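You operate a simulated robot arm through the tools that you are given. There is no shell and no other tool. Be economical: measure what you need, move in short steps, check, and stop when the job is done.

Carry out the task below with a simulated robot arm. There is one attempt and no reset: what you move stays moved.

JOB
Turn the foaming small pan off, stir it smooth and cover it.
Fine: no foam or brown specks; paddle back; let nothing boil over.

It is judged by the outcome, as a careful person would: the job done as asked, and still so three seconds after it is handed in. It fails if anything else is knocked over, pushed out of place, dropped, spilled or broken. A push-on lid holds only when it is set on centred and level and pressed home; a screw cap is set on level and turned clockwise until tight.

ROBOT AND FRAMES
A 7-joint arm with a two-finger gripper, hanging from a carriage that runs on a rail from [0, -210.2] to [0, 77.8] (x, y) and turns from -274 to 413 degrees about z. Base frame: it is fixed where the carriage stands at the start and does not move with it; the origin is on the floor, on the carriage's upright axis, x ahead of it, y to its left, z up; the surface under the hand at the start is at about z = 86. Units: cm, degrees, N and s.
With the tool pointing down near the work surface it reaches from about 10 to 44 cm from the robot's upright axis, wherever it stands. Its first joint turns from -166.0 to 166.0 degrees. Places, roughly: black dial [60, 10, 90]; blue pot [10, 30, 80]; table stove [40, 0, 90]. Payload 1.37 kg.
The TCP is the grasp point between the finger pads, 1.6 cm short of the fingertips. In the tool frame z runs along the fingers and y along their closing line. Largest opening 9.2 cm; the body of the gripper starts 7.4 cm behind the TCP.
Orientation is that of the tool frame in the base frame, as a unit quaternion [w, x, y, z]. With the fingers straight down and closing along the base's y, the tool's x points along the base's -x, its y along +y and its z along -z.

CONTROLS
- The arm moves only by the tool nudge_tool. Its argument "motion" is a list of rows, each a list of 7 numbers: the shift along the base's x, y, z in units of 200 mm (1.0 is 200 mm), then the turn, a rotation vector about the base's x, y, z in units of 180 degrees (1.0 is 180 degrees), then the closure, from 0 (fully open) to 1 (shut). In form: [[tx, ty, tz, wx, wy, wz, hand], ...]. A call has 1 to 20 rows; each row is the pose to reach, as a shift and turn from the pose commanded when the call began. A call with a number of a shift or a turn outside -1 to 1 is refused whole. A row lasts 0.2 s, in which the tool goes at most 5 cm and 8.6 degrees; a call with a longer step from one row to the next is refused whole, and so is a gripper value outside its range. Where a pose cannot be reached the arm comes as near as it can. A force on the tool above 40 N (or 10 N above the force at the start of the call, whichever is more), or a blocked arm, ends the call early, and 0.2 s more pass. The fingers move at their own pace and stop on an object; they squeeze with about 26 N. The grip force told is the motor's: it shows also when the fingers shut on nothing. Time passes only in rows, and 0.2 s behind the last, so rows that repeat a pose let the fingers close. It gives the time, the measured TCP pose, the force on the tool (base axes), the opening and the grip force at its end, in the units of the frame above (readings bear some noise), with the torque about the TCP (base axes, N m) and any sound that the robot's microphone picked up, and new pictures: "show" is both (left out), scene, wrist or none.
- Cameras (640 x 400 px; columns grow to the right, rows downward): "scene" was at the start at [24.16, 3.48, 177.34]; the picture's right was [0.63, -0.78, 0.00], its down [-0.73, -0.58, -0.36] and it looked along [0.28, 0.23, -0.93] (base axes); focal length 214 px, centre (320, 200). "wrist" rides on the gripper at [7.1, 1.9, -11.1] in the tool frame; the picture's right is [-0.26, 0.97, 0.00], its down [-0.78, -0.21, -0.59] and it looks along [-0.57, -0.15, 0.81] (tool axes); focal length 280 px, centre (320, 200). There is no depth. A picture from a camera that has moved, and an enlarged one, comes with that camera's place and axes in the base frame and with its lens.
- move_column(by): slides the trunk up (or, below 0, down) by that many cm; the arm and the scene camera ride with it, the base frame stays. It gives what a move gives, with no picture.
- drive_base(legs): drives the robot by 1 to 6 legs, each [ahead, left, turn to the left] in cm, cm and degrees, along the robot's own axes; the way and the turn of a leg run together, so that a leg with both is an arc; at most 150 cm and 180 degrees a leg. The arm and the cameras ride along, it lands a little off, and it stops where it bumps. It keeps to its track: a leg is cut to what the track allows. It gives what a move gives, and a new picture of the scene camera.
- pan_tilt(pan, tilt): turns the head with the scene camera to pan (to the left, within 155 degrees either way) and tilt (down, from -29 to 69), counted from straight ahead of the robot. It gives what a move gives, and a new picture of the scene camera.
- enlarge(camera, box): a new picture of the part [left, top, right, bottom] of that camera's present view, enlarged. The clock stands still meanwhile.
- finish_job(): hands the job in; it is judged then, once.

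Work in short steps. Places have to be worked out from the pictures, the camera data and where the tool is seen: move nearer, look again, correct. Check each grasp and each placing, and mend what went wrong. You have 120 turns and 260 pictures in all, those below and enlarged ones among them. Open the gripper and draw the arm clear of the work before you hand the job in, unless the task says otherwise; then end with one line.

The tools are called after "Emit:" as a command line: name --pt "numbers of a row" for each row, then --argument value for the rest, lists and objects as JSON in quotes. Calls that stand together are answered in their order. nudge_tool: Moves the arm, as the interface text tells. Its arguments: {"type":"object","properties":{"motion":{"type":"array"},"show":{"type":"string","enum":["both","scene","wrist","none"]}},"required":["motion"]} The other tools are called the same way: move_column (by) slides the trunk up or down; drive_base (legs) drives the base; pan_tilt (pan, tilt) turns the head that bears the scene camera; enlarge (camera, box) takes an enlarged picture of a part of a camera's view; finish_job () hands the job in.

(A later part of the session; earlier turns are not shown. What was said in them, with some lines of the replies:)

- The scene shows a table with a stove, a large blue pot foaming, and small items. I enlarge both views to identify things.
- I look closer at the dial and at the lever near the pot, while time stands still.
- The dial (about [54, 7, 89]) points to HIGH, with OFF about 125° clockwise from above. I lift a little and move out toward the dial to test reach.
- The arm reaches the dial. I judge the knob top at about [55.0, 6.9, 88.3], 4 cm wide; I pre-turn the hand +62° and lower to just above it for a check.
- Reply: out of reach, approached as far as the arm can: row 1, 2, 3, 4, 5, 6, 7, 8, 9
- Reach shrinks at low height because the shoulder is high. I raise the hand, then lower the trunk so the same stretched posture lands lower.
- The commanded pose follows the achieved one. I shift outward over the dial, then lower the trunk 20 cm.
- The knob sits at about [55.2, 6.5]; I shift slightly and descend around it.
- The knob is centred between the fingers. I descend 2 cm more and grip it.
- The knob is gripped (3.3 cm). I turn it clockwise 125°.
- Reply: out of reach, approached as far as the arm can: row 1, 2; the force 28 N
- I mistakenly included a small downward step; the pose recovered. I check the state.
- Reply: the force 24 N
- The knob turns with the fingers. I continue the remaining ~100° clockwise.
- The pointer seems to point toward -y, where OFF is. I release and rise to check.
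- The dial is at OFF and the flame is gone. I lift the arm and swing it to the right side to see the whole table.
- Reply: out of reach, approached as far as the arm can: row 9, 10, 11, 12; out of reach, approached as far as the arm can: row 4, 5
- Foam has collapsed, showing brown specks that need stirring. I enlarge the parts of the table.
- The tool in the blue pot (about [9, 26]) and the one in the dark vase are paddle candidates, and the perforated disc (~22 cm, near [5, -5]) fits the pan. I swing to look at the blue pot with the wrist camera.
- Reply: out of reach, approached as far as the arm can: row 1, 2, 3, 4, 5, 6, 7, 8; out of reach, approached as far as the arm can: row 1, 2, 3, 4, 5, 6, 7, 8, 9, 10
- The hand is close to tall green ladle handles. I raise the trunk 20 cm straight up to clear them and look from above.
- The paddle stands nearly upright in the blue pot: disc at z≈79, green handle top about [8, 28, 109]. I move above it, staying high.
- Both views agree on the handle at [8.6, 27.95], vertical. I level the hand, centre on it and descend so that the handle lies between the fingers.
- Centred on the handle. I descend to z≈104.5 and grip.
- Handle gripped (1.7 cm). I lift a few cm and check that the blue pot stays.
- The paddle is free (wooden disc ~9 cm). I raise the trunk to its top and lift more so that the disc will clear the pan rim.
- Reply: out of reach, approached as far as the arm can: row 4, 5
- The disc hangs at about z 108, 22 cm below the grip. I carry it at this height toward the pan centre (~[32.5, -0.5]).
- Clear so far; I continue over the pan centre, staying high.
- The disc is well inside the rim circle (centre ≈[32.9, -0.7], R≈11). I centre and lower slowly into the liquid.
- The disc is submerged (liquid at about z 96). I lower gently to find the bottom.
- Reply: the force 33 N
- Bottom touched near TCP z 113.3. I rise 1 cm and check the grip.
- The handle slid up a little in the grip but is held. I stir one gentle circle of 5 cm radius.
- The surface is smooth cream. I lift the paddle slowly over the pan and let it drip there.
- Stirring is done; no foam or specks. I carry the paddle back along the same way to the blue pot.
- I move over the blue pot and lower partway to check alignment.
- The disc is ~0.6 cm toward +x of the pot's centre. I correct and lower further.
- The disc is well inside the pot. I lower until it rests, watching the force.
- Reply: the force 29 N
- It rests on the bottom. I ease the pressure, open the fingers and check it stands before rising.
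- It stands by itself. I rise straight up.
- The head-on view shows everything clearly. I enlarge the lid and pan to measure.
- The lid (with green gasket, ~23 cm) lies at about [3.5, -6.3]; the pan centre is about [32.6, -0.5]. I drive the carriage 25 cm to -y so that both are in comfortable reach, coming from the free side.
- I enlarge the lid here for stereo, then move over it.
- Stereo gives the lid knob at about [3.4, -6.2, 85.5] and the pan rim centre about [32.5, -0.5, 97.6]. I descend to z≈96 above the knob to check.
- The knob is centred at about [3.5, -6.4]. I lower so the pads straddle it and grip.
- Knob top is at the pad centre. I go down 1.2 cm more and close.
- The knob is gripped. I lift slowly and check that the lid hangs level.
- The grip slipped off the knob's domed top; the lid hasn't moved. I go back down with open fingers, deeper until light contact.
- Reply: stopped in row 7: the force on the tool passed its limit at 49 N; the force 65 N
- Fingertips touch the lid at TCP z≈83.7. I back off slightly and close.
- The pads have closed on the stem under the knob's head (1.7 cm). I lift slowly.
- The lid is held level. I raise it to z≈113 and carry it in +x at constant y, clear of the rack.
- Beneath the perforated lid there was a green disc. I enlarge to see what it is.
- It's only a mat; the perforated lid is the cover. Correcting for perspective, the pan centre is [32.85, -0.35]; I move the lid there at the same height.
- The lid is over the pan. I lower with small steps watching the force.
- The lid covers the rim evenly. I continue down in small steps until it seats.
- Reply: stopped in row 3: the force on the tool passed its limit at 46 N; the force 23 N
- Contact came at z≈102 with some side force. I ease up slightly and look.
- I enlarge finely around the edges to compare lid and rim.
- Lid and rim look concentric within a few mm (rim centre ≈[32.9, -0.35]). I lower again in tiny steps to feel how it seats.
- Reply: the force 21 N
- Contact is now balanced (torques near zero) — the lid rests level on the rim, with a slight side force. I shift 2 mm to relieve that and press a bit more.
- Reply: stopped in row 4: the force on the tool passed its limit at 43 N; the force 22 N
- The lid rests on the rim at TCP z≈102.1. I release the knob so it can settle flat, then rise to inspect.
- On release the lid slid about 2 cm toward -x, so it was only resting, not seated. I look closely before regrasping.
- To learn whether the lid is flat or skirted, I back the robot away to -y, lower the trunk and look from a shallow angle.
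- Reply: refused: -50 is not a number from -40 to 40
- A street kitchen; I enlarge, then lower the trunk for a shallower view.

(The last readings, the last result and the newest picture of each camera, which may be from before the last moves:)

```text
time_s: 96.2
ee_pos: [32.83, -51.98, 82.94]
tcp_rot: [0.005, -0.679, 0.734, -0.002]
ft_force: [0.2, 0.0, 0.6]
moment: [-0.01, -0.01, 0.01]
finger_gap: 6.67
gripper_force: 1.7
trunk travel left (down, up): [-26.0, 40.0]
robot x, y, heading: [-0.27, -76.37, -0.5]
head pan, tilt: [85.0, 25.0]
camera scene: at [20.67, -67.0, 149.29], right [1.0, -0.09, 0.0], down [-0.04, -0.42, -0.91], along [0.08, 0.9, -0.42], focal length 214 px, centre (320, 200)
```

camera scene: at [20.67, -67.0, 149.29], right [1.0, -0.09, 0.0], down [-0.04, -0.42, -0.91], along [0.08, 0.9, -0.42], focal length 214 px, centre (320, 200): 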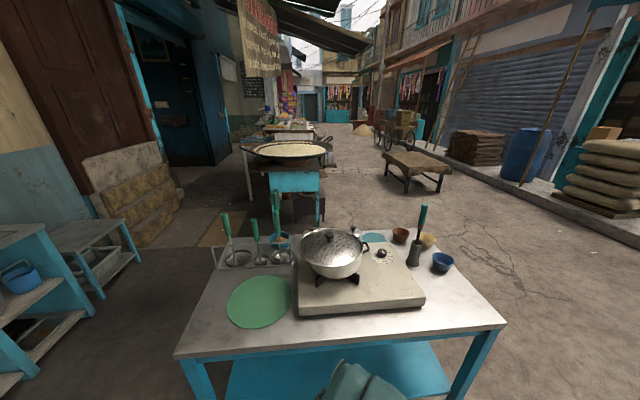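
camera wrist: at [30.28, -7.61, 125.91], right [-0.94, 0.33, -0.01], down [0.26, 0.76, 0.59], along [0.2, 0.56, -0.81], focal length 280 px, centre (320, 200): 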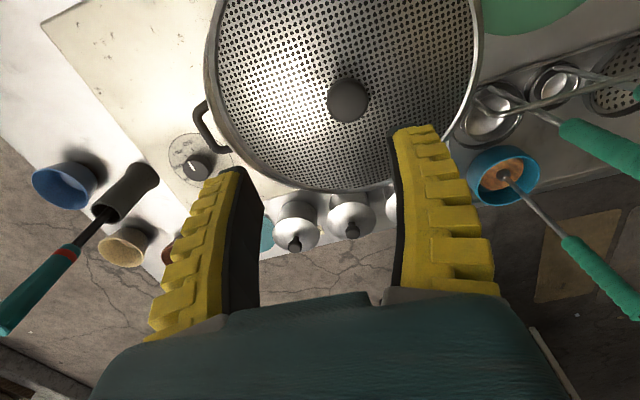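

Emit:
enlarge --camera "scene" --box '[285, 218, 395, 292]'

Emit:
enlarge --camera "scene" --box '[205, 180, 305, 260]'

```text
5.41 times, centred on (340, 255) of scene
camera zoom: at [20.67, -67.0, 149.29], right [1.0, -0.09, 0.0], down [-0.04, -0.42, -0.91], along [0.08, 0.9, -0.42], focal length 1159 px, centre (212, -97)
```

zoom: 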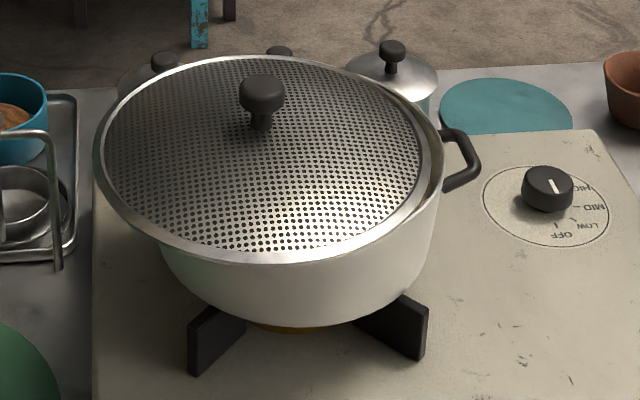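

```text
5.00 times, centred on (255, 220) of scene
camera zoom: at [20.67, -67.0, 149.29], right [1.0, -0.09, 0.0], down [-0.04, -0.42, -0.91], along [0.08, 0.9, -0.42], focal length 1072 px, centre (645, 100)
```

zoom: 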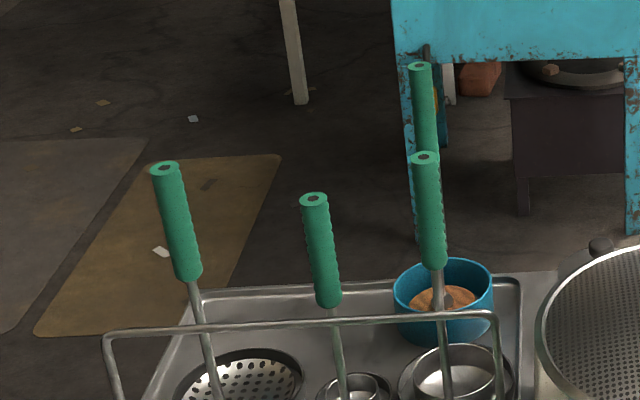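

I enlarge the lid edge from this angle.

Emit:
enlarge --camera "scene" --box '[345, 225, 385, 270]'

Emit:
enlarge --camera "scene" --box '[295, 225, 345, 275]'

```text
8.89 times, centred on (365, 248) of scene
camera zoom: at [20.67, -67.0, 149.29], right [1.0, -0.09, 0.0], down [-0.04, -0.42, -0.91], along [0.08, 0.9, -0.42], focal length 1906 px, centre (-80, -222)
```

zoom: 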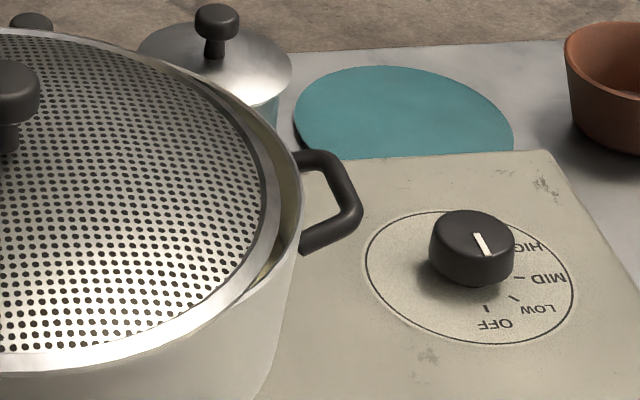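

```text
8.00 times, centred on (320, 250) of scene
camera zoom: at [20.67, -67.0, 149.29], right [1.0, -0.09, 0.0], down [-0.04, -0.42, -0.91], along [0.08, 0.9, -0.42], focal length 1716 px, centre (320, -200)
```

zoom: 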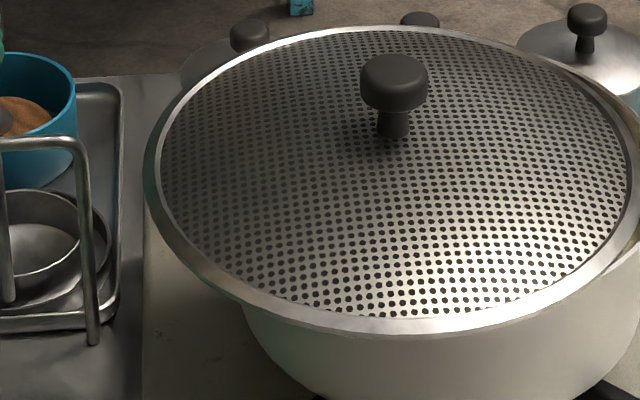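

The lid is domed with a stemmed knob, and is tilted ~3° (+x side low), so it has a shallow plug that must drop inside the rim. I return to regrasp it at the knob [30.1, -0.5, 104.3].

Emit:
move_column --by 40

Emit:
drive_base --legs '[[0, 50, 0]]'

Emit:
pan_tilt --pan 0 --tilt 69

Emit:
nudge_tool --pt "0 0 0 -0.0008 0.0027 0 0.3" --pt "0 0 0 -0.0008 0.0027 0 0.3" --show "wrist"

```text
time_s: 100.1
ee_pos: [32.73, -51.91, 123.01]
tcp_rot: [0.004, -0.679, 0.734, -0.001]
ft_force: [0.0, 0.1, 0.4]
moment: [0.0, -0.03, 0.0]
finger_gap: 6.68
gripper_force: 1.1
trunk travel left (down, up): [-66.0, 0.0]
robot x, y, heading: [0.13, -76.01, -0.2]
head pan, tilt: [85.0, 25.0]
```

```text
time_s: 102.9
ee_pos: [33.23, -3.92, 122.94]
tcp_rot: [0.005, -0.674, 0.739, -0.003]
ft_force: [-0.2, 0.4, 0.7]
moment: [0.03, 0.03, 0.01]
finger_gap: 6.69
gripper_force: 2.0
trunk travel left (down, up): [-66.0, 0.0]
robot x, y, heading: [-0.07, -27.19, -1.1]
head pan, tilt: [85.0, 25.0]
camera scene: at [20.79, -18.91, 189.29], right [0.99, -0.11, 0.0], down [-0.04, -0.42, -0.91], along [0.1, 0.9, -0.42], focal length 214 px, centre (320, 200)
```

scene: 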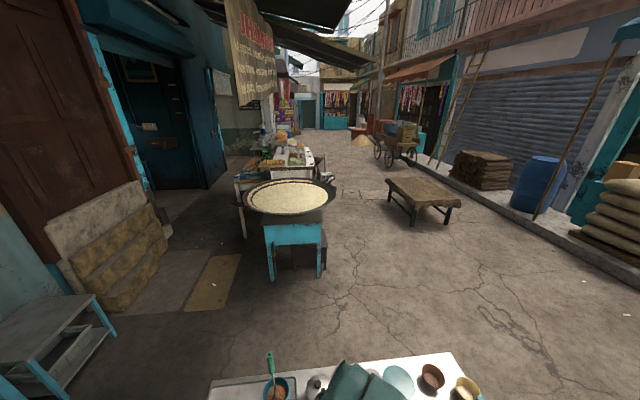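

```text
time_s: 104.5
ee_pos: [33.11, -4.04, 122.98]
tcp_rot: [0.004, -0.674, 0.739, -0.002]
ft_force: [0.2, 0.5, 0.2]
moment: [0.0, -0.01, 0.02]
finger_gap: 6.66
gripper_force: 1.9
trunk travel left (down, up): [-66.0, 0.0]
robot x, y, heading: [0.45, -27.26, -1.1]
head pan, tilt: [0.0, 68.8]
camera scene: at [25.4, -28.17, 183.35], right [-0.02, -1.0, 0.0], down [-0.93, 0.02, -0.36], along [0.36, -0.01, -0.93], focal length 214 px, centre (320, 200)
```

scene: 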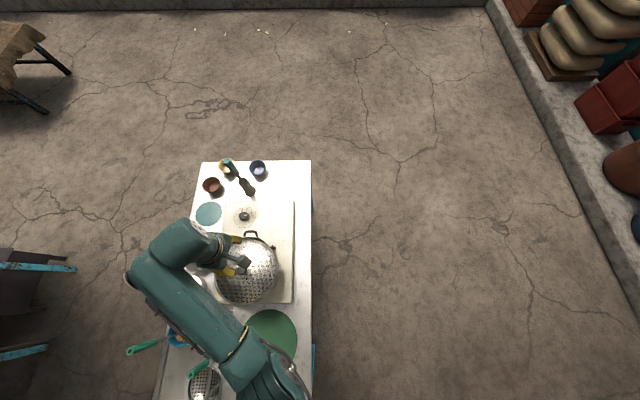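

```text
time_s: 105.1
ee_pos: [33.19, -4.08, 122.84]
tcp_rot: [0.0, -0.674, 0.739, -0.001]
ft_force: [1.4, -0.5, 0.3]
moment: [0.03, 0.01, 0.02]
finger_gap: 6.67
gripper_force: 1.4
trunk travel left (down, up): [-66.0, 0.0]
robot x, y, heading: [-0.01, -27.22, -1.4]
head pan, tilt: [0.0, 68.8]
camera wrist: at [30.7, -10.95, 134.15], right [-0.94, 0.35, 0.0], down [0.28, 0.76, 0.59], along [0.21, 0.55, -0.81], focal length 280 px, centre (320, 200)
```

wrist: 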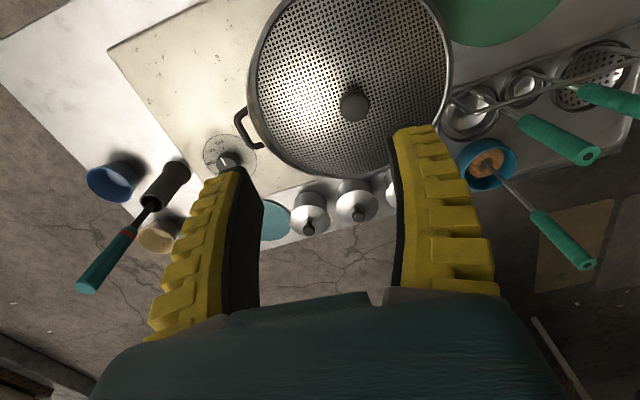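

Knob is near [30.3, -0.75]. I move above it and lower to z≈112.

Emit:
nudge_tool --pt "-0.07 0.08 0 0 0 0 0.3" --pt "-0.143 0.163 0 0 0 0 0.3" --pt "-0.143 0.163 -0.2 0 0 0 0.3" --pt "-0.143 0.163 -0.4 0 0 0 0.3" --pt "-0.143 0.163 -0.52 0 0 0 0.3" --pt "-0.143 0.163 -0.52 0 0 0 0.3" --show "wrist"

```text
time_s: 106.5
ee_pos: [30.33, -0.42, 112.57]
tcp_rot: [0.0, -0.674, 0.739, 0.0]
ft_force: [-0.7, 0.3, -1.1]
moment: [-0.01, 0.0, 0.01]
finger_gap: 6.69
gripper_force: 1.7
trunk travel left (down, up): [-66.0, 0.0]
robot x, y, heading: [-0.14, -27.74, -1.1]
head pan, tilt: [0.0, 68.8]
camera wrist: at [27.79, -7.41, 123.77], right [-0.94, 0.35, 0.0], down [0.28, 0.76, 0.59], along [0.21, 0.55, -0.81], focal length 280 px, centre (320, 200)
```

wrist: 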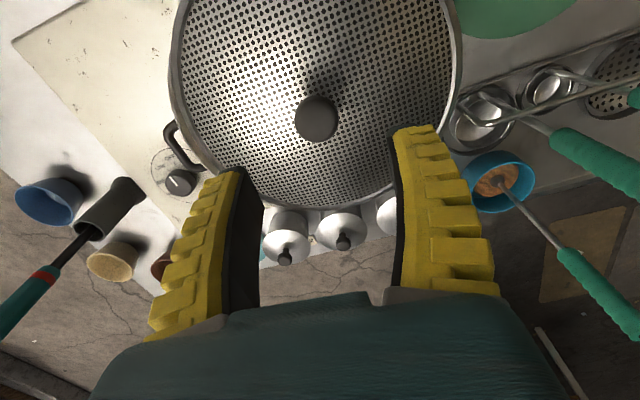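

I fine-adjust and descend around the stem, then close.

Emit:
nudge_tool --pt "0.008 -0.012 -0.15 0 0 0 0.3" --pt "0.008 -0.012 -0.3 0 0 0 0.3" --pt "0.008 -0.012 -0.42 0 0 0 0.3" --pt "0.008 -0.012 -0.48 0 0 0 0.3" --pt "0.008 -0.012 -0.5 0 0 0 0.3" --pt "0.008 -0.012 -0.5 0 0 0 0.3" --show "wrist"

```text
time_s: 107.9
ee_pos: [30.51, -0.92, 102.5]
tcp_rot: [0.0, -0.673, 0.739, 0.001]
ft_force: [-0.5, -0.4, -0.2]
moment: [-0.01, 0.01, 0.02]
finger_gap: 6.7
gripper_force: 1.9
trunk travel left (down, up): [-66.0, 0.0]
robot x, y, heading: [0.1, -27.79, -1.0]
head pan, tilt: [0.0, 68.8]
camera wrist: at [28.02, -7.85, 113.74], right [-0.94, 0.35, 0.0], down [0.28, 0.76, 0.59], along [0.21, 0.55, -0.81], focal length 280 px, centre (320, 200)
```

wrist: 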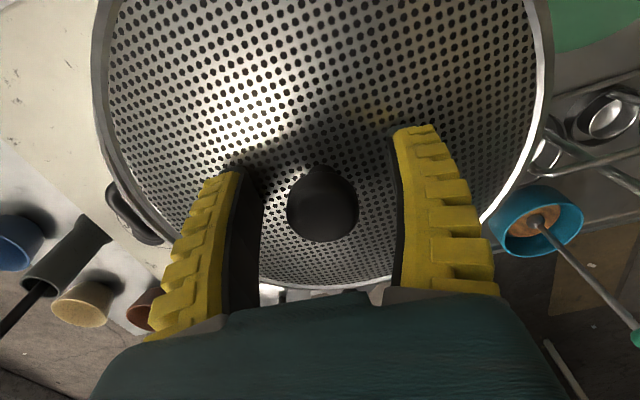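

Position matches the earlier good grip. I close and lift 2.5 cm.

Emit:
nudge_tool --pt "0 0 0 0 0 0 0.7" --pt "0 0 0 0 0 0 1.0" --pt "0 0 0 0 0 0 1.0" --pt "0 0 0 0 0 0 1.0" --pt "0 0 0.04 0 0 0 1.0" --pt "0 0 0.1 0 0 0 1.0" --pt "0 0 0.15 0 0 0 1.0" --pt "0 0 0.15 0 0 0 1.0" --show "wrist"

```text
time_s: 109.7
ee_pos: [30.4, -1.02, 105.62]
tcp_rot: [0.0, -0.674, 0.739, 0.0]
ft_force: [0.0, -0.8, -1.3]
moment: [0.01, -0.01, 0.01]
finger_gap: 1.67
gripper_force: 26.1
trunk travel left (down, up): [-66.0, 0.0]
robot x, y, heading: [0.05, -27.93, -1.2]
head pan, tilt: [0.0, 68.8]
camera wrist: at [27.95, -7.93, 116.74], right [-0.94, 0.35, 0.0], down [0.28, 0.76, 0.59], along [0.21, 0.55, -0.81], focal length 280 px, centre (320, 200)
```

wrist: 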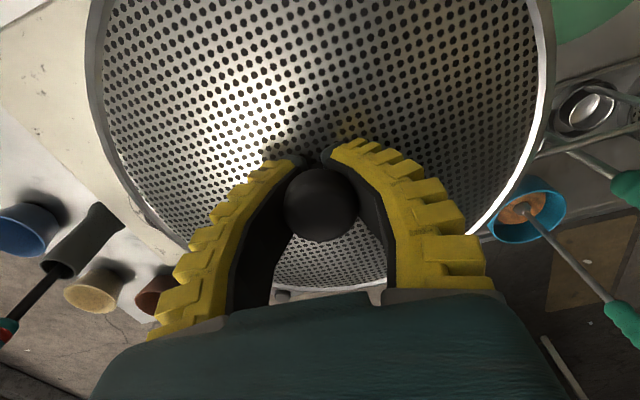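

Held. I shift to the pan centre [32.9, -0.33] at this height and read the position.

Emit:
nudge_tool --pt "0.06 0.016 0 0 0 0 1.0" --pt "0.1225 0.0325 0 0 0 0 1.0" --pt "0.1225 0.0325 0 0 0 0 1.0" --pt "0.1225 0.0325 0 0 0 0 1.0" --show "scene"

Emit:
enlarge --camera "scene" --box '[205, 215, 295, 315]'

Emit:
nudge_tool --pt "0 0 0 0 0 0 1.0" --show "none"

Emit:
nudge_tool --pt "0 0 0 0 0 0 1.0" --show "none"

Emit:
nudge_tool --pt "0 0 0 0 0 0 1.0" --show "none"

```text
time_s: 110.7
ee_pos: [32.95, -0.2, 105.51]
tcp_rot: [0.0, -0.673, 0.739, 0.0]
ft_force: [0.4, 0.6, -1.0]
moment: [0.01, 0.0, -0.03]
finger_gap: 1.66
gripper_force: 26.1
trunk travel left (down, up): [-66.0, 0.0]
robot x, y, heading: [-0.08, -27.68, -1.3]
head pan, tilt: [0.0, 68.8]
camera scene: at [25.4, -28.18, 183.34], right [-0.02, -1.0, 0.0], down [-0.93, 0.02, -0.36], along [0.36, -0.01, -0.93], focal length 214 px, centre (320, 200)
```

scene: 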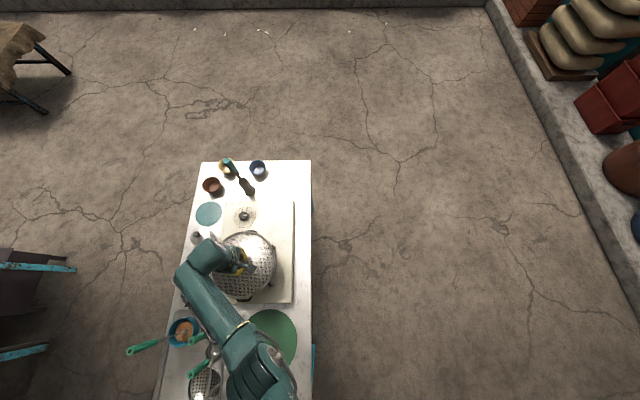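

```text
4.00 times, centred on (250, 265) of scene
camera zoom: at [25.4, -28.18, 183.34], right [-0.02, -1.0, 0.0], down [-0.93, 0.02, -0.36], along [0.36, -0.01, -0.93], focal length 858 px, centre (600, -60)
```

zoom: 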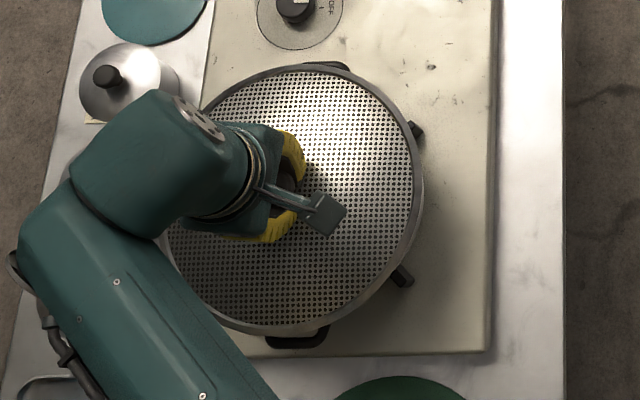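

```text
time_s: 111.1
ee_pos: [32.92, -0.18, 105.56]
tcp_rot: [0.0, -0.673, 0.74, 0.0]
ft_force: [-0.8, -0.6, -1.0]
moment: [0.03, -0.02, 0.02]
finger_gap: 1.65
gripper_force: 25.6
trunk travel left (down, up): [-66.0, 0.0]
robot x, y, heading: [0.02, -27.55, -1.3]
head pan, tilt: [0.0, 68.8]
```

```text
time_s: 111.5
ee_pos: [32.93, -0.29, 105.51]
tcp_rot: [0.0, -0.674, 0.739, 0.0]
ft_force: [0.0, -0.8, -1.6]
moment: [0.03, 0.0, 0.0]
finger_gap: 1.65
gripper_force: 25.9
trunk travel left (down, up): [-66.0, 0.0]
robot x, y, heading: [-0.25, -27.39, -1.2]
head pan, tilt: [0.0, 68.8]
```

```text
time_s: 111.9
ee_pos: [32.88, -0.25, 105.56]
tcp_rot: [0.001, -0.674, 0.739, 0.0]
ft_force: [0.3, 0.3, -1.6]
moment: [-0.01, -0.04, 0.0]
finger_gap: 1.62
gripper_force: 25.7
trunk travel left (down, up): [-66.0, 0.0]
robot x, y, heading: [-0.06, -27.7, -1.1]
head pan, tilt: [0.0, 68.8]
```

Position is [32.92, -0.23] — nearly exact. I lower with small steps to contact.

Emit:
nudge_tool --pt "0 -0.004 -0.06 0 0 0 1.0" --pt "0 -0.004 -0.11 0 0 0 1.0" --pt "0 -0.004 -0.14 0 0 0 1.0" --pt "0 -0.004 -0.16 0 0 0 1.0" --pt "0 -0.004 -0.175 0 0 0 1.0" --pt "0 -0.004 -0.185 0 0 0 1.0" --pt "0 -0.004 -0.185 0 0 0 1.0" --show "none"

```text
time_s: 113.5
ee_pos: [33.27, -0.22, 102.1]
tcp_rot: [0.002, -0.673, 0.739, 0.0]
ft_force: [-6.8, -4.6, 34.7]
moment: [-0.23, 0.04, -0.02]
finger_gap: 1.63
gripper_force: 25.7
trunk travel left (down, up): [-66.0, 0.0]
robot x, y, heading: [0.02, -27.65, -1.1]
head pan, tilt: [0.0, 68.8]
```

Contact is level again at 102.1 with 35 N; under load the arm drifted +0.3 in x. I ease off, pre-compensate the drift and press again at centre.

Emit:
nudge_tool --pt "0 0 0.02 0 0 0 1.0" --pt "-0.008 -0.002 0.03 0 0 0 1.0" --pt "-0.016 -0.004 0.03 0 0 0 1.0" --pt "-0.016 -0.004 0.015 0 0 0 1.0" --pt "-0.016 -0.004 0.005 0 0 0 1.0" --pt "-0.016 -0.004 0.0 0 0 0 1.0" --pt "-0.016 -0.004 0.0 0 0 0 1.0" --show "none"

```text
time_s: 115.1
ee_pos: [32.73, -0.37, 102.1]
tcp_rot: [0.001, -0.674, 0.739, 0.0]
ft_force: [-10.9, -6.7, 36.3]
moment: [-0.24, -0.01, 0.08]
finger_gap: 1.63
gripper_force: 26.4
trunk travel left (down, up): [-66.0, 0.0]
robot x, y, heading: [-0.12, -27.8, -1.0]
head pan, tilt: [0.0, 68.8]
```

I press a little further from here and listen for a click.

Emit:
nudge_tool --pt "0.002 0.002 -0.006 0 0 0 1.0" --pt "0.004 0.004 -0.012 0 0 0 1.0" --show "none"

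Emit:
nudge_tool --pt "0.0 0.0 -0.01 0 0 0 1.0" --pt "0.0 0.0 -0.02 0 0 0 1.0" --show "wrist"

```text
time_s: 115.5
ee_pos: [33.01, -0.21, 102.28]
tcp_rot: [0.004, -0.674, 0.739, -0.002]
ft_force: [-4.8, -4.5, 23.7]
moment: [-0.9, 0.16, -0.08]
finger_gap: 1.6
gripper_force: 25.8
trunk travel left (down, up): [-66.0, 0.0]
robot x, y, heading: [-0.17, -27.68, -1.2]
head pan, tilt: [0.0, 68.8]
stopped in row 2: the force on the tool passed its limit at 52 N (the readings are from after the stop); the commanded pose is now the measured one
```

```text
time_s: 115.9
ee_pos: [33.04, -0.19, 102.14]
tcp_rot: [0.005, -0.674, 0.739, -0.001]
ft_force: [-4.4, -3.8, 18.5]
moment: [-0.88, 0.13, -0.17]
finger_gap: 1.63
gripper_force: 26.0
trunk travel left (down, up): [-66.0, 0.0]
robot x, y, heading: [-0.16, -27.97, -1.1]
head pan, tilt: [0.0, 68.8]
stopped in row 1: the force on the tool passed its limit at 42 N (the readings are from after the stop); the commanded pose is now the measured one
camera wrist: at [30.58, -7.1, 113.35], right [-0.94, 0.35, -0.01], down [0.28, 0.76, 0.59], along [0.21, 0.55, -0.8], focal length 280 px, centre (320, 200)
```

wrist: 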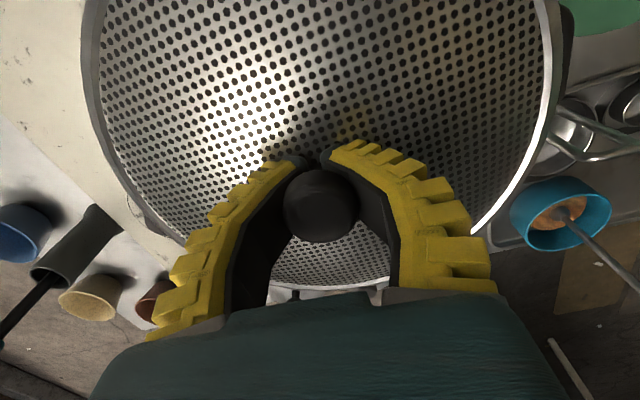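

Pressing to 50 N gives no further drop: the lid is on the rim. The earlier slide came from releasing under side load, so now I unload first and check position before opening.

Emit:
nudge_tool --pt "0 0 0.008 -0.002 0.003 0 1.0" --pt "-0.004 -0.004 0.014 -0.002 0.003 0 1.0" --pt "-0.006 -0.006 0.018 -0.002 0.003 0 1.0" --pt "-0.006 -0.006 0.018 -0.002 0.003 0 1.0" --show "none"

```text
time_s: 116.9
ee_pos: [32.67, -0.26, 102.34]
tcp_rot: [-0.003, -0.674, 0.738, 0.0]
ft_force: [-0.5, -0.1, -1.6]
moment: [0.01, -0.03, 0.0]
finger_gap: 1.63
gripper_force: 26.2
trunk travel left (down, up): [-66.0, 0.0]
robot x, y, heading: [-0.15, -27.69, -0.9]
head pan, tilt: [0.0, 68.8]
```

It hangs free ~2 mm above the rim, centred. I level it and lower to just touch.

Emit:
nudge_tool --pt "0 0 -0.003 0.0013 -0.0014 0 1.0" --pt "0 0 -0.006 0.0013 -0.0014 0 1.0" --pt "0 0 -0.006 0.0013 -0.0014 0 1.0" --show "none"

Emit:
nudge_tool --pt "0 0 -0.003 0 0 0 1.0" --pt "0 0 -0.004 0 0 0 1.0" --show "none"

```text
time_s: 117.7
ee_pos: [32.93, -0.15, 102.3]
tcp_rot: [0.0, -0.674, 0.739, 0.0]
ft_force: [-0.3, -1.4, 2.9]
moment: [-0.37, 0.06, -0.06]
finger_gap: 1.6
gripper_force: 26.2
trunk travel left (down, up): [-66.0, 0.0]
robot x, y, heading: [0.03, -27.48, -0.9]
head pan, tilt: [0.0, 68.8]
```

```text
time_s: 118.3
ee_pos: [32.98, -0.21, 102.37]
tcp_rot: [0.001, -0.674, 0.739, 0.0]
ft_force: [-4.7, -2.2, 13.0]
moment: [-0.33, 0.02, -0.1]
finger_gap: 1.6
gripper_force: 26.3
trunk travel left (down, up): [-66.0, 0.0]
robot x, y, heading: [0.06, -27.85, -1.1]
head pan, tilt: [0.0, 68.8]
```

First touch is on the -y side but under load it is even all round, so it sits flat. I back off to a feather touch and open the fingers gently.

Emit:
nudge_tool --pt "0 0 0.003 0 0 0 1.0" --pt "0 0 0.004 0 0 0 1.0" --pt "0 0 0.004 0 0 0 0.75" --pt "0 0 0.004 0 0 0 0.6" --pt "0 0 0.004 0 0 0 0.45" --pt "0 0 0.004 0 0 0 0.3" --pt "0 0 0.004 0 0 0 0.3" --show "both"

```text
time_s: 119.9
ee_pos: [32.98, -0.22, 102.28]
tcp_rot: [0.003, -0.673, 0.739, 0.0]
ft_force: [5.0, 1.7, 15.5]
moment: [0.11, 0.53, -0.12]
finger_gap: 6.7
gripper_force: 0.2
trunk travel left (down, up): [-66.0, 0.0]
robot x, y, heading: [-0.03, -27.82, -1.1]
head pan, tilt: [0.0, 68.8]
camera scene: at [25.45, -28.17, 183.38], right [-0.02, -1.0, 0.0], down [-0.93, 0.02, -0.36], along [0.36, -0.01, -0.93], focal length 214 px, centre (320, 200)
camera wrist: at [30.61, -7.16, 113.53], right [-0.94, 0.35, 0.0], down [0.28, 0.76, 0.59], along [0.21, 0.55, -0.81], focal length 280 px, centre (320, 200)
```

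scene: 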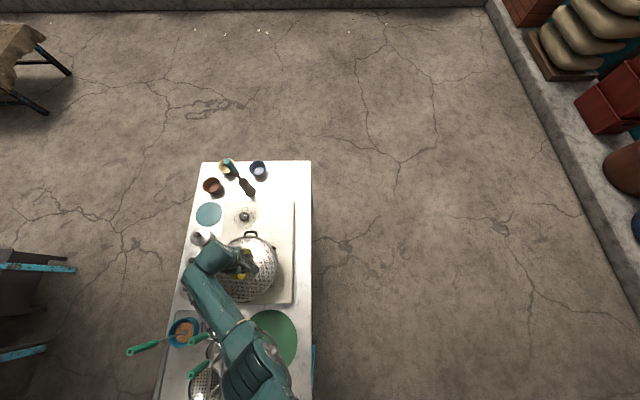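
wrist: 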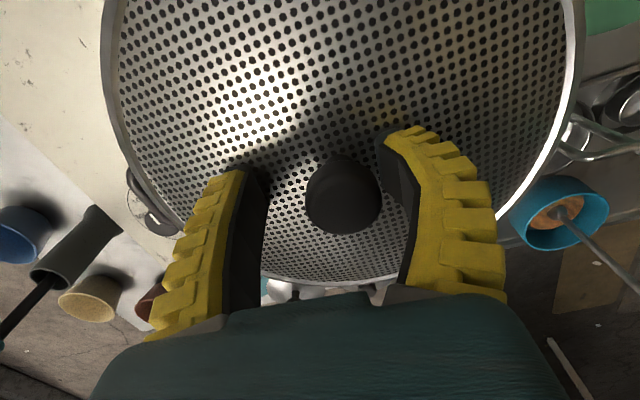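

As the fingers opened, a fingertip dragged the dome: the tips sit on it. I rise, and will regrasp ~3 mm higher so the tips clear the dome on release.

Emit:
nudge_tool --pt "0 0 0.03 0 0 0 0.3" --pt "0 0 0.15 0 0 0 0.3" --pt "0 0 0.35 0 0 0 0.3" --pt "0 0 0.45 0 0 0 0.3" --pt "0 0 0.45 0 0 0 0.3" --show "both"

Emit:
enlarge --camera "scene" --box '[205, 215, 295, 315]'

```text
time_s: 121.1
ee_pos: [32.67, -0.19, 111.4]
tcp_rot: [0.0, -0.674, 0.739, 0.0]
ft_force: [0.9, -0.2, 0.5]
moment: [0.01, -0.01, 0.0]
finger_gap: 6.71
gripper_force: 1.2
trunk travel left (down, up): [-66.0, 0.0]
robot x, y, heading: [-0.11, -27.79, -1.0]
head pan, tilt: [0.0, 68.8]
camera scene: at [25.4, -28.2, 183.34], right [-0.02, -1.0, 0.0], down [-0.93, 0.02, -0.36], along [0.36, -0.01, -0.93], focal length 214 px, centre (320, 200)
camera wrist: at [30.34, -7.06, 122.61], right [-0.94, 0.35, 0.0], down [0.28, 0.76, 0.59], along [0.21, 0.55, -0.81], focal length 280 px, centre (320, 200)
```

scene: 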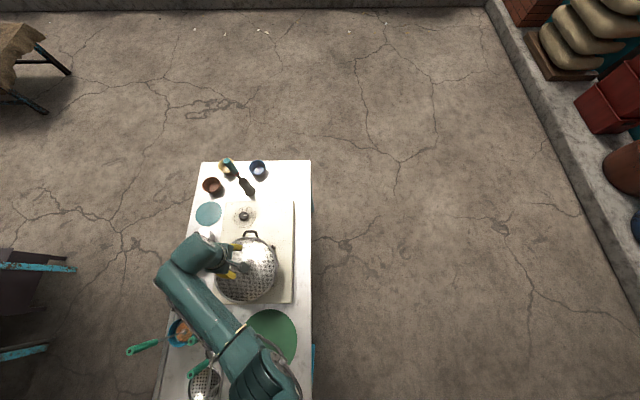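
wrist: 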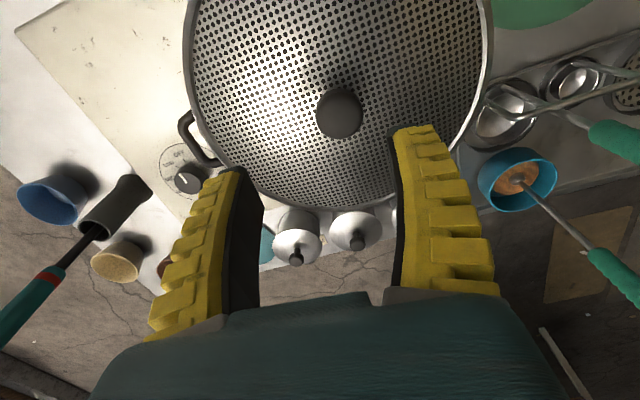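

```text
4.00 times, centred on (250, 265) of scene
camera zoom: at [25.4, -28.2, 183.34], right [-0.02, -1.0, 0.0], down [-0.93, 0.02, -0.36], along [0.36, -0.01, -0.93], focal length 858 px, centre (600, -60)
```

zoom: 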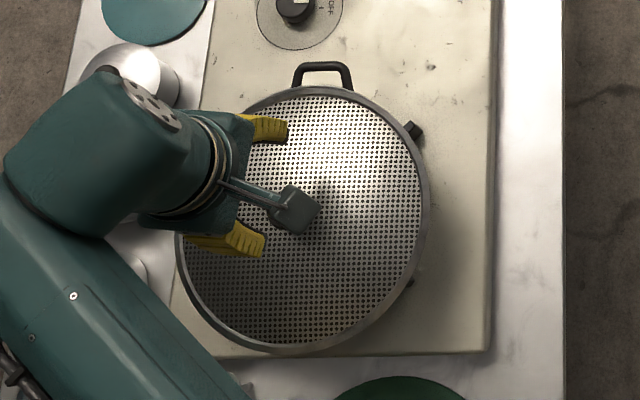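

Knob is now at [31.4, -0.7]. I move over it and lower to a grip 3 mm higher than before.

Emit:
nudge_tool --pt "-0.07 -0.018 0 0 0 0 0.3" --pt "-0.07 -0.018 -0.15 0 0 0 0.3" --pt "-0.07 -0.018 -0.3 0 0 0 0.3" --pt "-0.07 -0.018 -0.4 0 0 0 0.3" --pt "-0.07 -0.018 -0.43 0 0 0 0.3" --pt "-0.07 -0.018 -0.43 0 0 0 0.3" --show "wrist"

```text
time_s: 122.5
ee_pos: [31.49, -0.71, 102.5]
tcp_rot: [0.001, -0.673, 0.74, 0.001]
ft_force: [-0.2, -0.3, -1.3]
moment: [-0.02, 0.03, 0.01]
finger_gap: 6.67
gripper_force: 2.0
trunk travel left (down, up): [-66.0, 0.0]
robot x, y, heading: [0.16, -28.0, -1.1]
head pan, tilt: [0.0, 68.8]
camera wrist: at [29.04, -7.6, 113.8], right [-0.94, 0.35, 0.0], down [0.28, 0.76, 0.59], along [0.21, 0.55, -0.81], focal length 280 px, centre (320, 200)
```

wrist: 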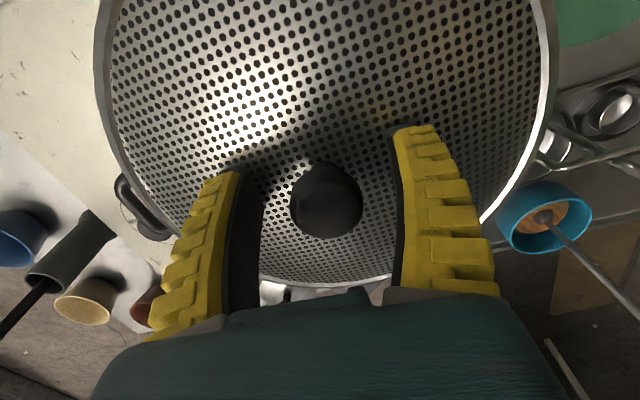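

Good. I close and lift 2 cm, then shift to the centre.

Emit:
nudge_tool --pt "0 0 0 0 0 0 0.7" --pt "0 0 0 0 0 0 1.0" --pt "0 0 0 0 0 0 1.0" --pt "0 0 0 0 0 0 1.0" --pt "0 0 0.04 0 0 0 1.0" --pt "0 0 0.1 0 0 0 1.0" --pt "0.035 0.01 0.1 0 0 0 1.0" --pt "0.071 0.018 0.1 0 0 0 1.0" --pt "0.071 0.018 0.1 0 0 0 1.0" --show "wrist"

Emit:
nudge_tool --pt "0 0 0 0 0 0 1.0" --show "none"

Emit:
nudge_tool --pt "0 0 0 0 0 0 1.0" --show "none"

```text
time_s: 124.5
ee_pos: [32.97, -0.35, 104.72]
tcp_rot: [0.0, -0.673, 0.739, 0.0]
ft_force: [-0.1, 0.3, -1.6]
moment: [-0.03, 0.0, 0.0]
finger_gap: 1.61
gripper_force: 26.3
trunk travel left (down, up): [-66.0, 0.0]
robot x, y, heading: [-0.24, -27.58, -1.2]
head pan, tilt: [0.0, 68.8]
camera wrist: at [30.38, -7.41, 115.91], right [-0.94, 0.35, 0.0], down [0.28, 0.76, 0.59], along [0.21, 0.55, -0.81], focal length 280 px, centre (320, 200)
```

wrist: 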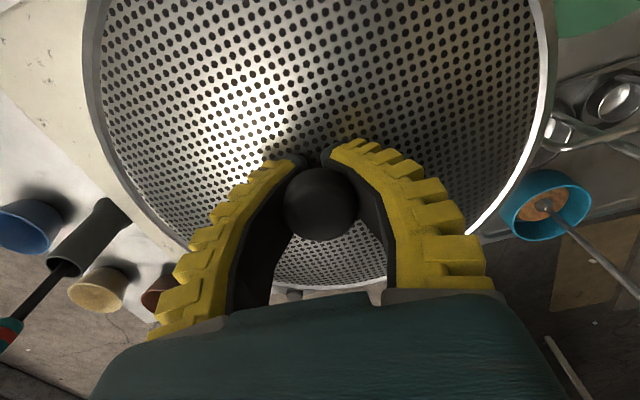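

```text
time_s: 124.9
ee_pos: [32.8, -0.63, 104.56]
tcp_rot: [0.0, -0.674, 0.739, 0.0]
ft_force: [0.1, 0.5, -1.0]
moment: [0.0, -0.01, -0.02]
finger_gap: 1.63
gripper_force: 26.2
trunk travel left (down, up): [-66.0, 0.0]
robot x, y, heading: [-0.27, -27.2, -1.1]
head pan, tilt: [0.0, 68.8]
```

```text
time_s: 125.3
ee_pos: [32.8, -0.53, 104.65]
tcp_rot: [0.0, -0.673, 0.739, -0.001]
ft_force: [-0.1, 0.0, -1.5]
moment: [0.0, 0.0, -0.03]
finger_gap: 1.6
gripper_force: 26.5
trunk travel left (down, up): [-66.0, 0.0]
robot x, y, heading: [0.49, -27.83, -1.0]
head pan, tilt: [0.0, 68.8]
```

The grip always settles at the same relative height, so I will release with the lid ~3 mm above the rim (TCP 102.65) and let it drop, so that the tips don't drag.

Emit:
nudge_tool --pt "0.002 0.007 -0.04 0 0 0 1.0" --pt "0.002 0.007 -0.08 0 0 0 1.0" --pt "0.002 0.007 -0.0975 0 0 0 1.0" --pt "0.002 0.007 -0.0975 0 0 0 1.0" --show "none"

Emit:
nudge_tool --pt "0 0 0 0 0 0 1.0" --show "none"

```text
time_s: 126.3
ee_pos: [32.95, -0.27, 102.65]
tcp_rot: [0.0, -0.675, 0.738, 0.0]
ft_force: [0.1, 0.6, -1.5]
moment: [-0.02, 0.03, -0.01]
finger_gap: 1.63
gripper_force: 26.2
trunk travel left (down, up): [-66.0, 0.0]
robot x, y, heading: [-0.25, -27.56, -1.1]
head pan, tilt: [0.0, 68.8]
```

```text
time_s: 126.7
ee_pos: [32.95, -0.27, 102.74]
tcp_rot: [-0.001, -0.674, 0.739, 0.0]
ft_force: [0.4, 0.4, -2.3]
moment: [-0.02, 0.01, -0.01]
finger_gap: 1.64
gripper_force: 26.1
trunk travel left (down, up): [-66.0, 0.0]
robot x, y, heading: [0.12, -27.53, -1.0]
head pan, tilt: [0.0, 68.8]
```

Centred at [32.95, -0.27], hanging just above the rim. I open quickly.

Emit:
nudge_tool --pt "0 0 0 0 0 0 0.2" --pt "0 0 0 0 0 0 0.2" --pt "0 0 0 0 0 0 0.2" --show "wrist"

```text
time_s: 127.5
ee_pos: [32.87, -0.25, 102.76]
tcp_rot: [0.0, -0.673, 0.739, -0.001]
ft_force: [0.2, -0.1, -0.3]
moment: [-0.02, 0.04, -0.01]
finger_gap: 7.54
gripper_force: 1.5
trunk travel left (down, up): [-66.0, 0.0]
robot x, y, heading: [-0.06, -27.45, -1.1]
head pan, tilt: [0.0, 68.8]
camera wrist: at [30.43, -7.2, 113.97], right [-0.94, 0.35, 0.0], down [0.28, 0.76, 0.59], along [0.21, 0.55, -0.81], focal length 280 px, centre (320, 200)
```

wrist: 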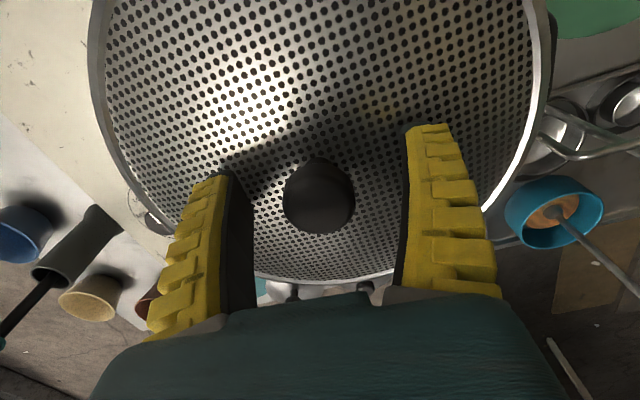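

It stayed centred. I rise straight up, close the fingers, and check the lid from above.

Emit:
nudge_tool --pt "0 0 0.05 0 0 0 0.2" --pt "0 0 0.2 0 0 0 0.2" --pt "0 0 0.35 0 0 0 0.6" --pt "0 0 0.45 0 0 0 1.0" --pt "0 0 0.45 0 0 0 1.0" --show "both"

Emit:
enlarge --camera "scene" --box '[205, 215, 295, 315]'

```text
time_s: 128.7
ee_pos: [32.85, -0.26, 111.8]
tcp_rot: [0.0, -0.673, 0.739, 0.0]
ft_force: [0.2, -0.3, 0.2]
moment: [-0.03, -0.02, -0.01]
finger_gap: 0.01
gripper_force: 26.3
trunk travel left (down, up): [-66.0, 0.0]
robot x, y, heading: [-0.2, -27.41, -1.2]
head pan, tilt: [0.0, 68.8]
camera scene: at [25.4, -28.2, 183.34], right [-0.02, -1.0, 0.0], down [-0.93, 0.02, -0.36], along [0.36, -0.01, -0.93], focal length 214 px, centre (320, 200)
camera wrist: at [30.39, -7.18, 123.05], right [-0.94, 0.35, 0.0], down [0.28, 0.76, 0.59], along [0.21, 0.55, -0.81], focal length 280 px, centre (320, 200)
```

scene: 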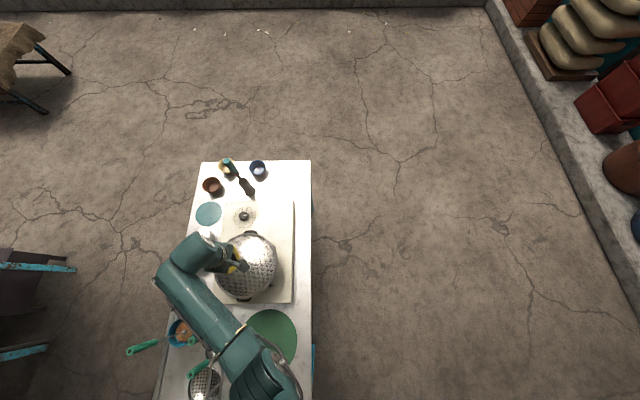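
wrist: 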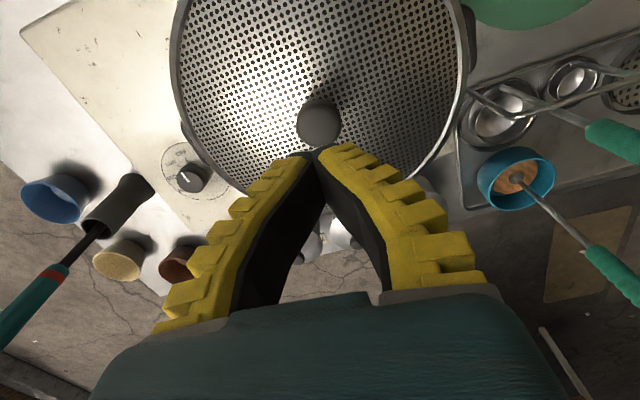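

```text
4.00 times, centred on (250, 265) of scene
camera zoom: at [25.4, -28.2, 183.34], right [-0.02, -1.0, 0.0], down [-0.93, 0.02, -0.36], along [0.36, -0.01, -0.93], focal length 858 px, centre (600, -60)
```

zoom: 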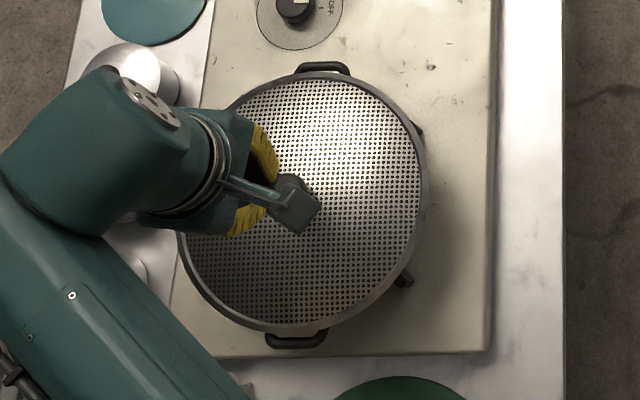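

The lid sits evenly between both handles. I press the knob top down with the closed fingers, slowly.

Emit:
nudge_tool --pt "0.004 -0.005 -0.15 0 0 0 1.0" --pt "0.004 -0.005 -0.27 0 0 0 1.0" --pt "0.004 -0.005 -0.3 0 0 0 1.0" --pt "0.004 -0.005 -0.315 0 0 0 1.0" --pt "0.004 -0.005 -0.33 0 0 0 1.0" --pt "0.004 -0.005 -0.34 0 0 0 1.0" --pt "0.004 -0.005 -0.35 0 0 0 1.0" --pt "0.004 -0.005 -0.36 0 0 0 1.0" --show "wrist"

```text
time_s: 130.2
ee_pos: [33.47, 0.18, 105.42]
tcp_rot: [0.007, -0.675, 0.738, 0.0]
ft_force: [-5.2, -4.6, 23.6]
moment: [-0.07, 0.02, 0.02]
finger_gap: 0.58
gripper_force: 26.4
trunk travel left (down, up): [-66.0, 0.0]
robot x, y, heading: [-0.1, -27.54, -0.9]
head pan, tilt: [0.0, 68.8]
stopped in row 7: the force on the tool passed its limit at 43 N (the readings are from after the stop); the commanded pose is now the measured one
camera wrist: at [30.89, -6.87, 116.68], right [-0.94, 0.35, -0.01], down [0.28, 0.75, 0.6], along [0.21, 0.56, -0.8], focal length 280 px, centre (320, 200)
```

wrist: 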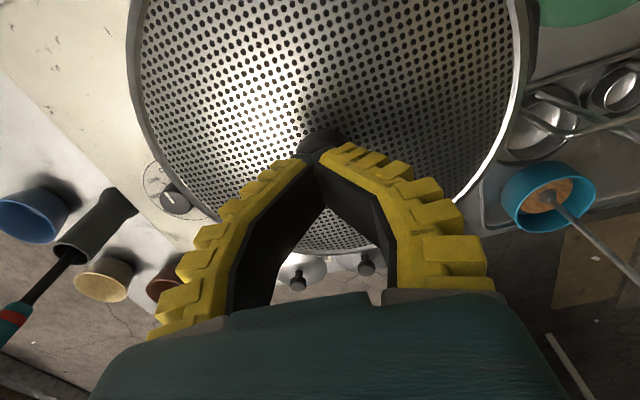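

Pressed with 43 N. I rise straight up, then back off for a low side view of the seat.

Emit:
nudge_tool --pt "0 0 0.02 0 0 0 1.0" --pt "0 0 0.15 0 0 0 1.0" --pt "0 0 0.35 0 0 0 1.0" --pt "0 0 0.6 0 0 0 0.5" --pt "0 0 0.85 0 0 0 0.3" --pt "0 0 0.85 0 0 0 0.3" --show "wrist"

Emit:
drive_base --legs '[[0, -100, 0]]'

Emit:
move_column --by -40

Emit:
move_column --by -26

Emit:
pan_tilt --pan 85 --tilt 15

```text
time_s: 131.6
ee_pos: [33.43, 0.03, 122.48]
tcp_rot: [0.003, -0.674, 0.739, -0.001]
ft_force: [0.0, -0.9, -0.5]
moment: [-0.01, 0.02, 0.02]
finger_gap: 6.68
gripper_force: 1.3
trunk travel left (down, up): [-66.0, 0.0]
robot x, y, heading: [-0.04, -28.03, -1.1]
head pan, tilt: [0.0, 68.8]
camera wrist: at [30.93, -6.88, 133.68], right [-0.94, 0.35, 0.0], down [0.28, 0.76, 0.59], along [0.21, 0.55, -0.81], focal length 280 px, centre (320, 200)
```

wrist: 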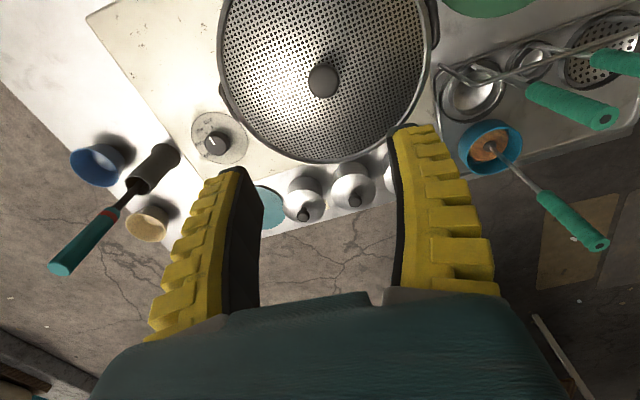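

```text
time_s: 136.8
ee_pos: [34.34, -100.91, 122.52]
tcp_rot: [0.003, -0.661, 0.751, -0.001]
ft_force: [-0.7, 0.0, 0.4]
moment: [0.04, -0.02, -0.01]
finger_gap: 6.65
gripper_force: 1.7
trunk travel left (down, up): [-66.0, 0.0]
robot x, y, heading: [-0.33, -127.65, -3.3]
head pan, tilt: [0.0, 68.8]
camera scene: at [25.37, -128.92, 183.34], right [-0.06, -1.0, 0.0], down [-0.93, 0.05, -0.36], along [0.36, -0.02, -0.93], focal length 214 px, centre (320, 200)
```

scene: 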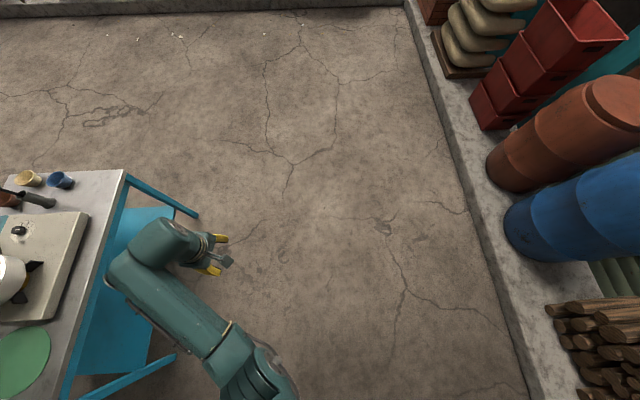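

```text
time_s: 140.6
ee_pos: [34.41, -100.85, 82.5]
tcp_rot: [0.003, -0.661, 0.75, -0.002]
ft_force: [-0.4, -0.2, -0.2]
moment: [-0.01, -0.01, 0.01]
finger_gap: 6.67
gripper_force: 1.6
trunk travel left (down, up): [-26.0, 40.0]
robot x, y, heading: [0.3, -127.64, -3.4]
head pan, tilt: [0.0, 68.8]
```

```text
time_s: 143.2
ee_pos: [34.59, -100.93, 56.56]
tcp_rot: [0.003, -0.661, 0.751, -0.002]
ft_force: [-0.1, -0.2, 0.5]
moment: [0.0, 0.0, 0.01]
finger_gap: 6.68
gripper_force: 1.9
trunk travel left (down, up): [0.0, 66.0]
robot x, y, heading: [0.17, -127.75, -3.3]
head pan, tilt: [0.0, 68.8]
```

```text
time_s: 144.8
ee_pos: [34.46, -100.86, 56.46]
tcp_rot: [0.003, -0.661, 0.751, -0.001]
ft_force: [-0.1, 0.0, -0.2]
moment: [0.01, 0.05, 0.02]
finger_gap: 6.67
gripper_force: 2.3
trunk travel left (down, up): [0.0, 66.0]
robot x, y, heading: [0.01, -127.32, -3.2]
head pan, tilt: [85.0, 15.0]
camera scene: at [21.12, -119.37, 124.91], right [0.99, -0.14, 0.0], down [-0.04, -0.26, -0.97], along [0.14, 0.96, -0.26], focal length 214 px, centre (320, 200)
```

scene: 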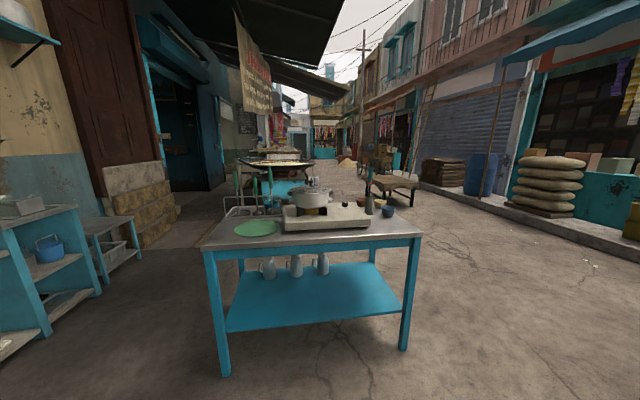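

Emit:
enlarge --camera "scene" --box '[285, 170, 340, 225]'

Emit:
enlarge --camera "scene" --box '[220, 150, 410, 250]'

```text
7.27 times, centred on (312, 198) of scene
camera zoom: at [21.12, -119.37, 124.91], right [0.99, -0.14, 0.0], down [-0.04, -0.26, -0.97], along [0.14, 0.96, -0.26], focal length 1560 px, centre (374, 218)
```

zoom: 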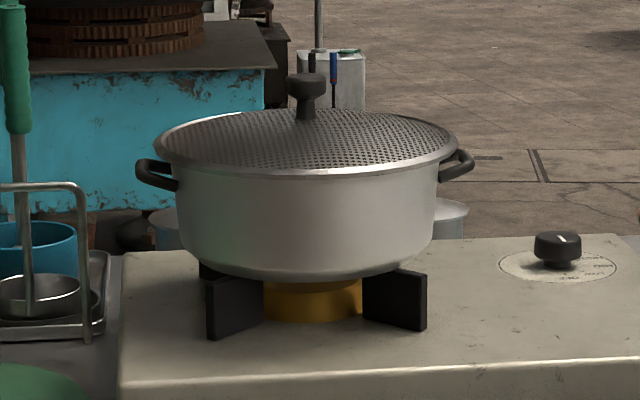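

```text
3.37 times, centred on (315, 200) of scene
camera zoom: at [21.12, -119.37, 124.91], right [0.99, -0.14, 0.0], down [-0.04, -0.26, -0.97], along [0.14, 0.96, -0.26], focal length 722 px, centre (337, 200)
```

zoom: 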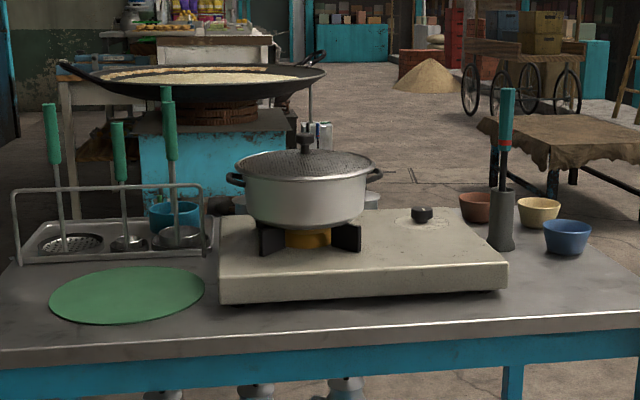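

The low side view shows the lid level, flush on the rim and evenly overhanging. The dial is at OFF, the paddle stands in its blue pot and everything else is in place. The arm is clear with the gripper open, so I hand the job in.

Emit:
finish_job

```text
The job is handed in.
```

The burner is off and the pan was stirred smooth, with no foam or brown specks left. The paddle is back in the blue pot. The lid is centred, level and pressed on, though I felt and heard no click when pressing it.
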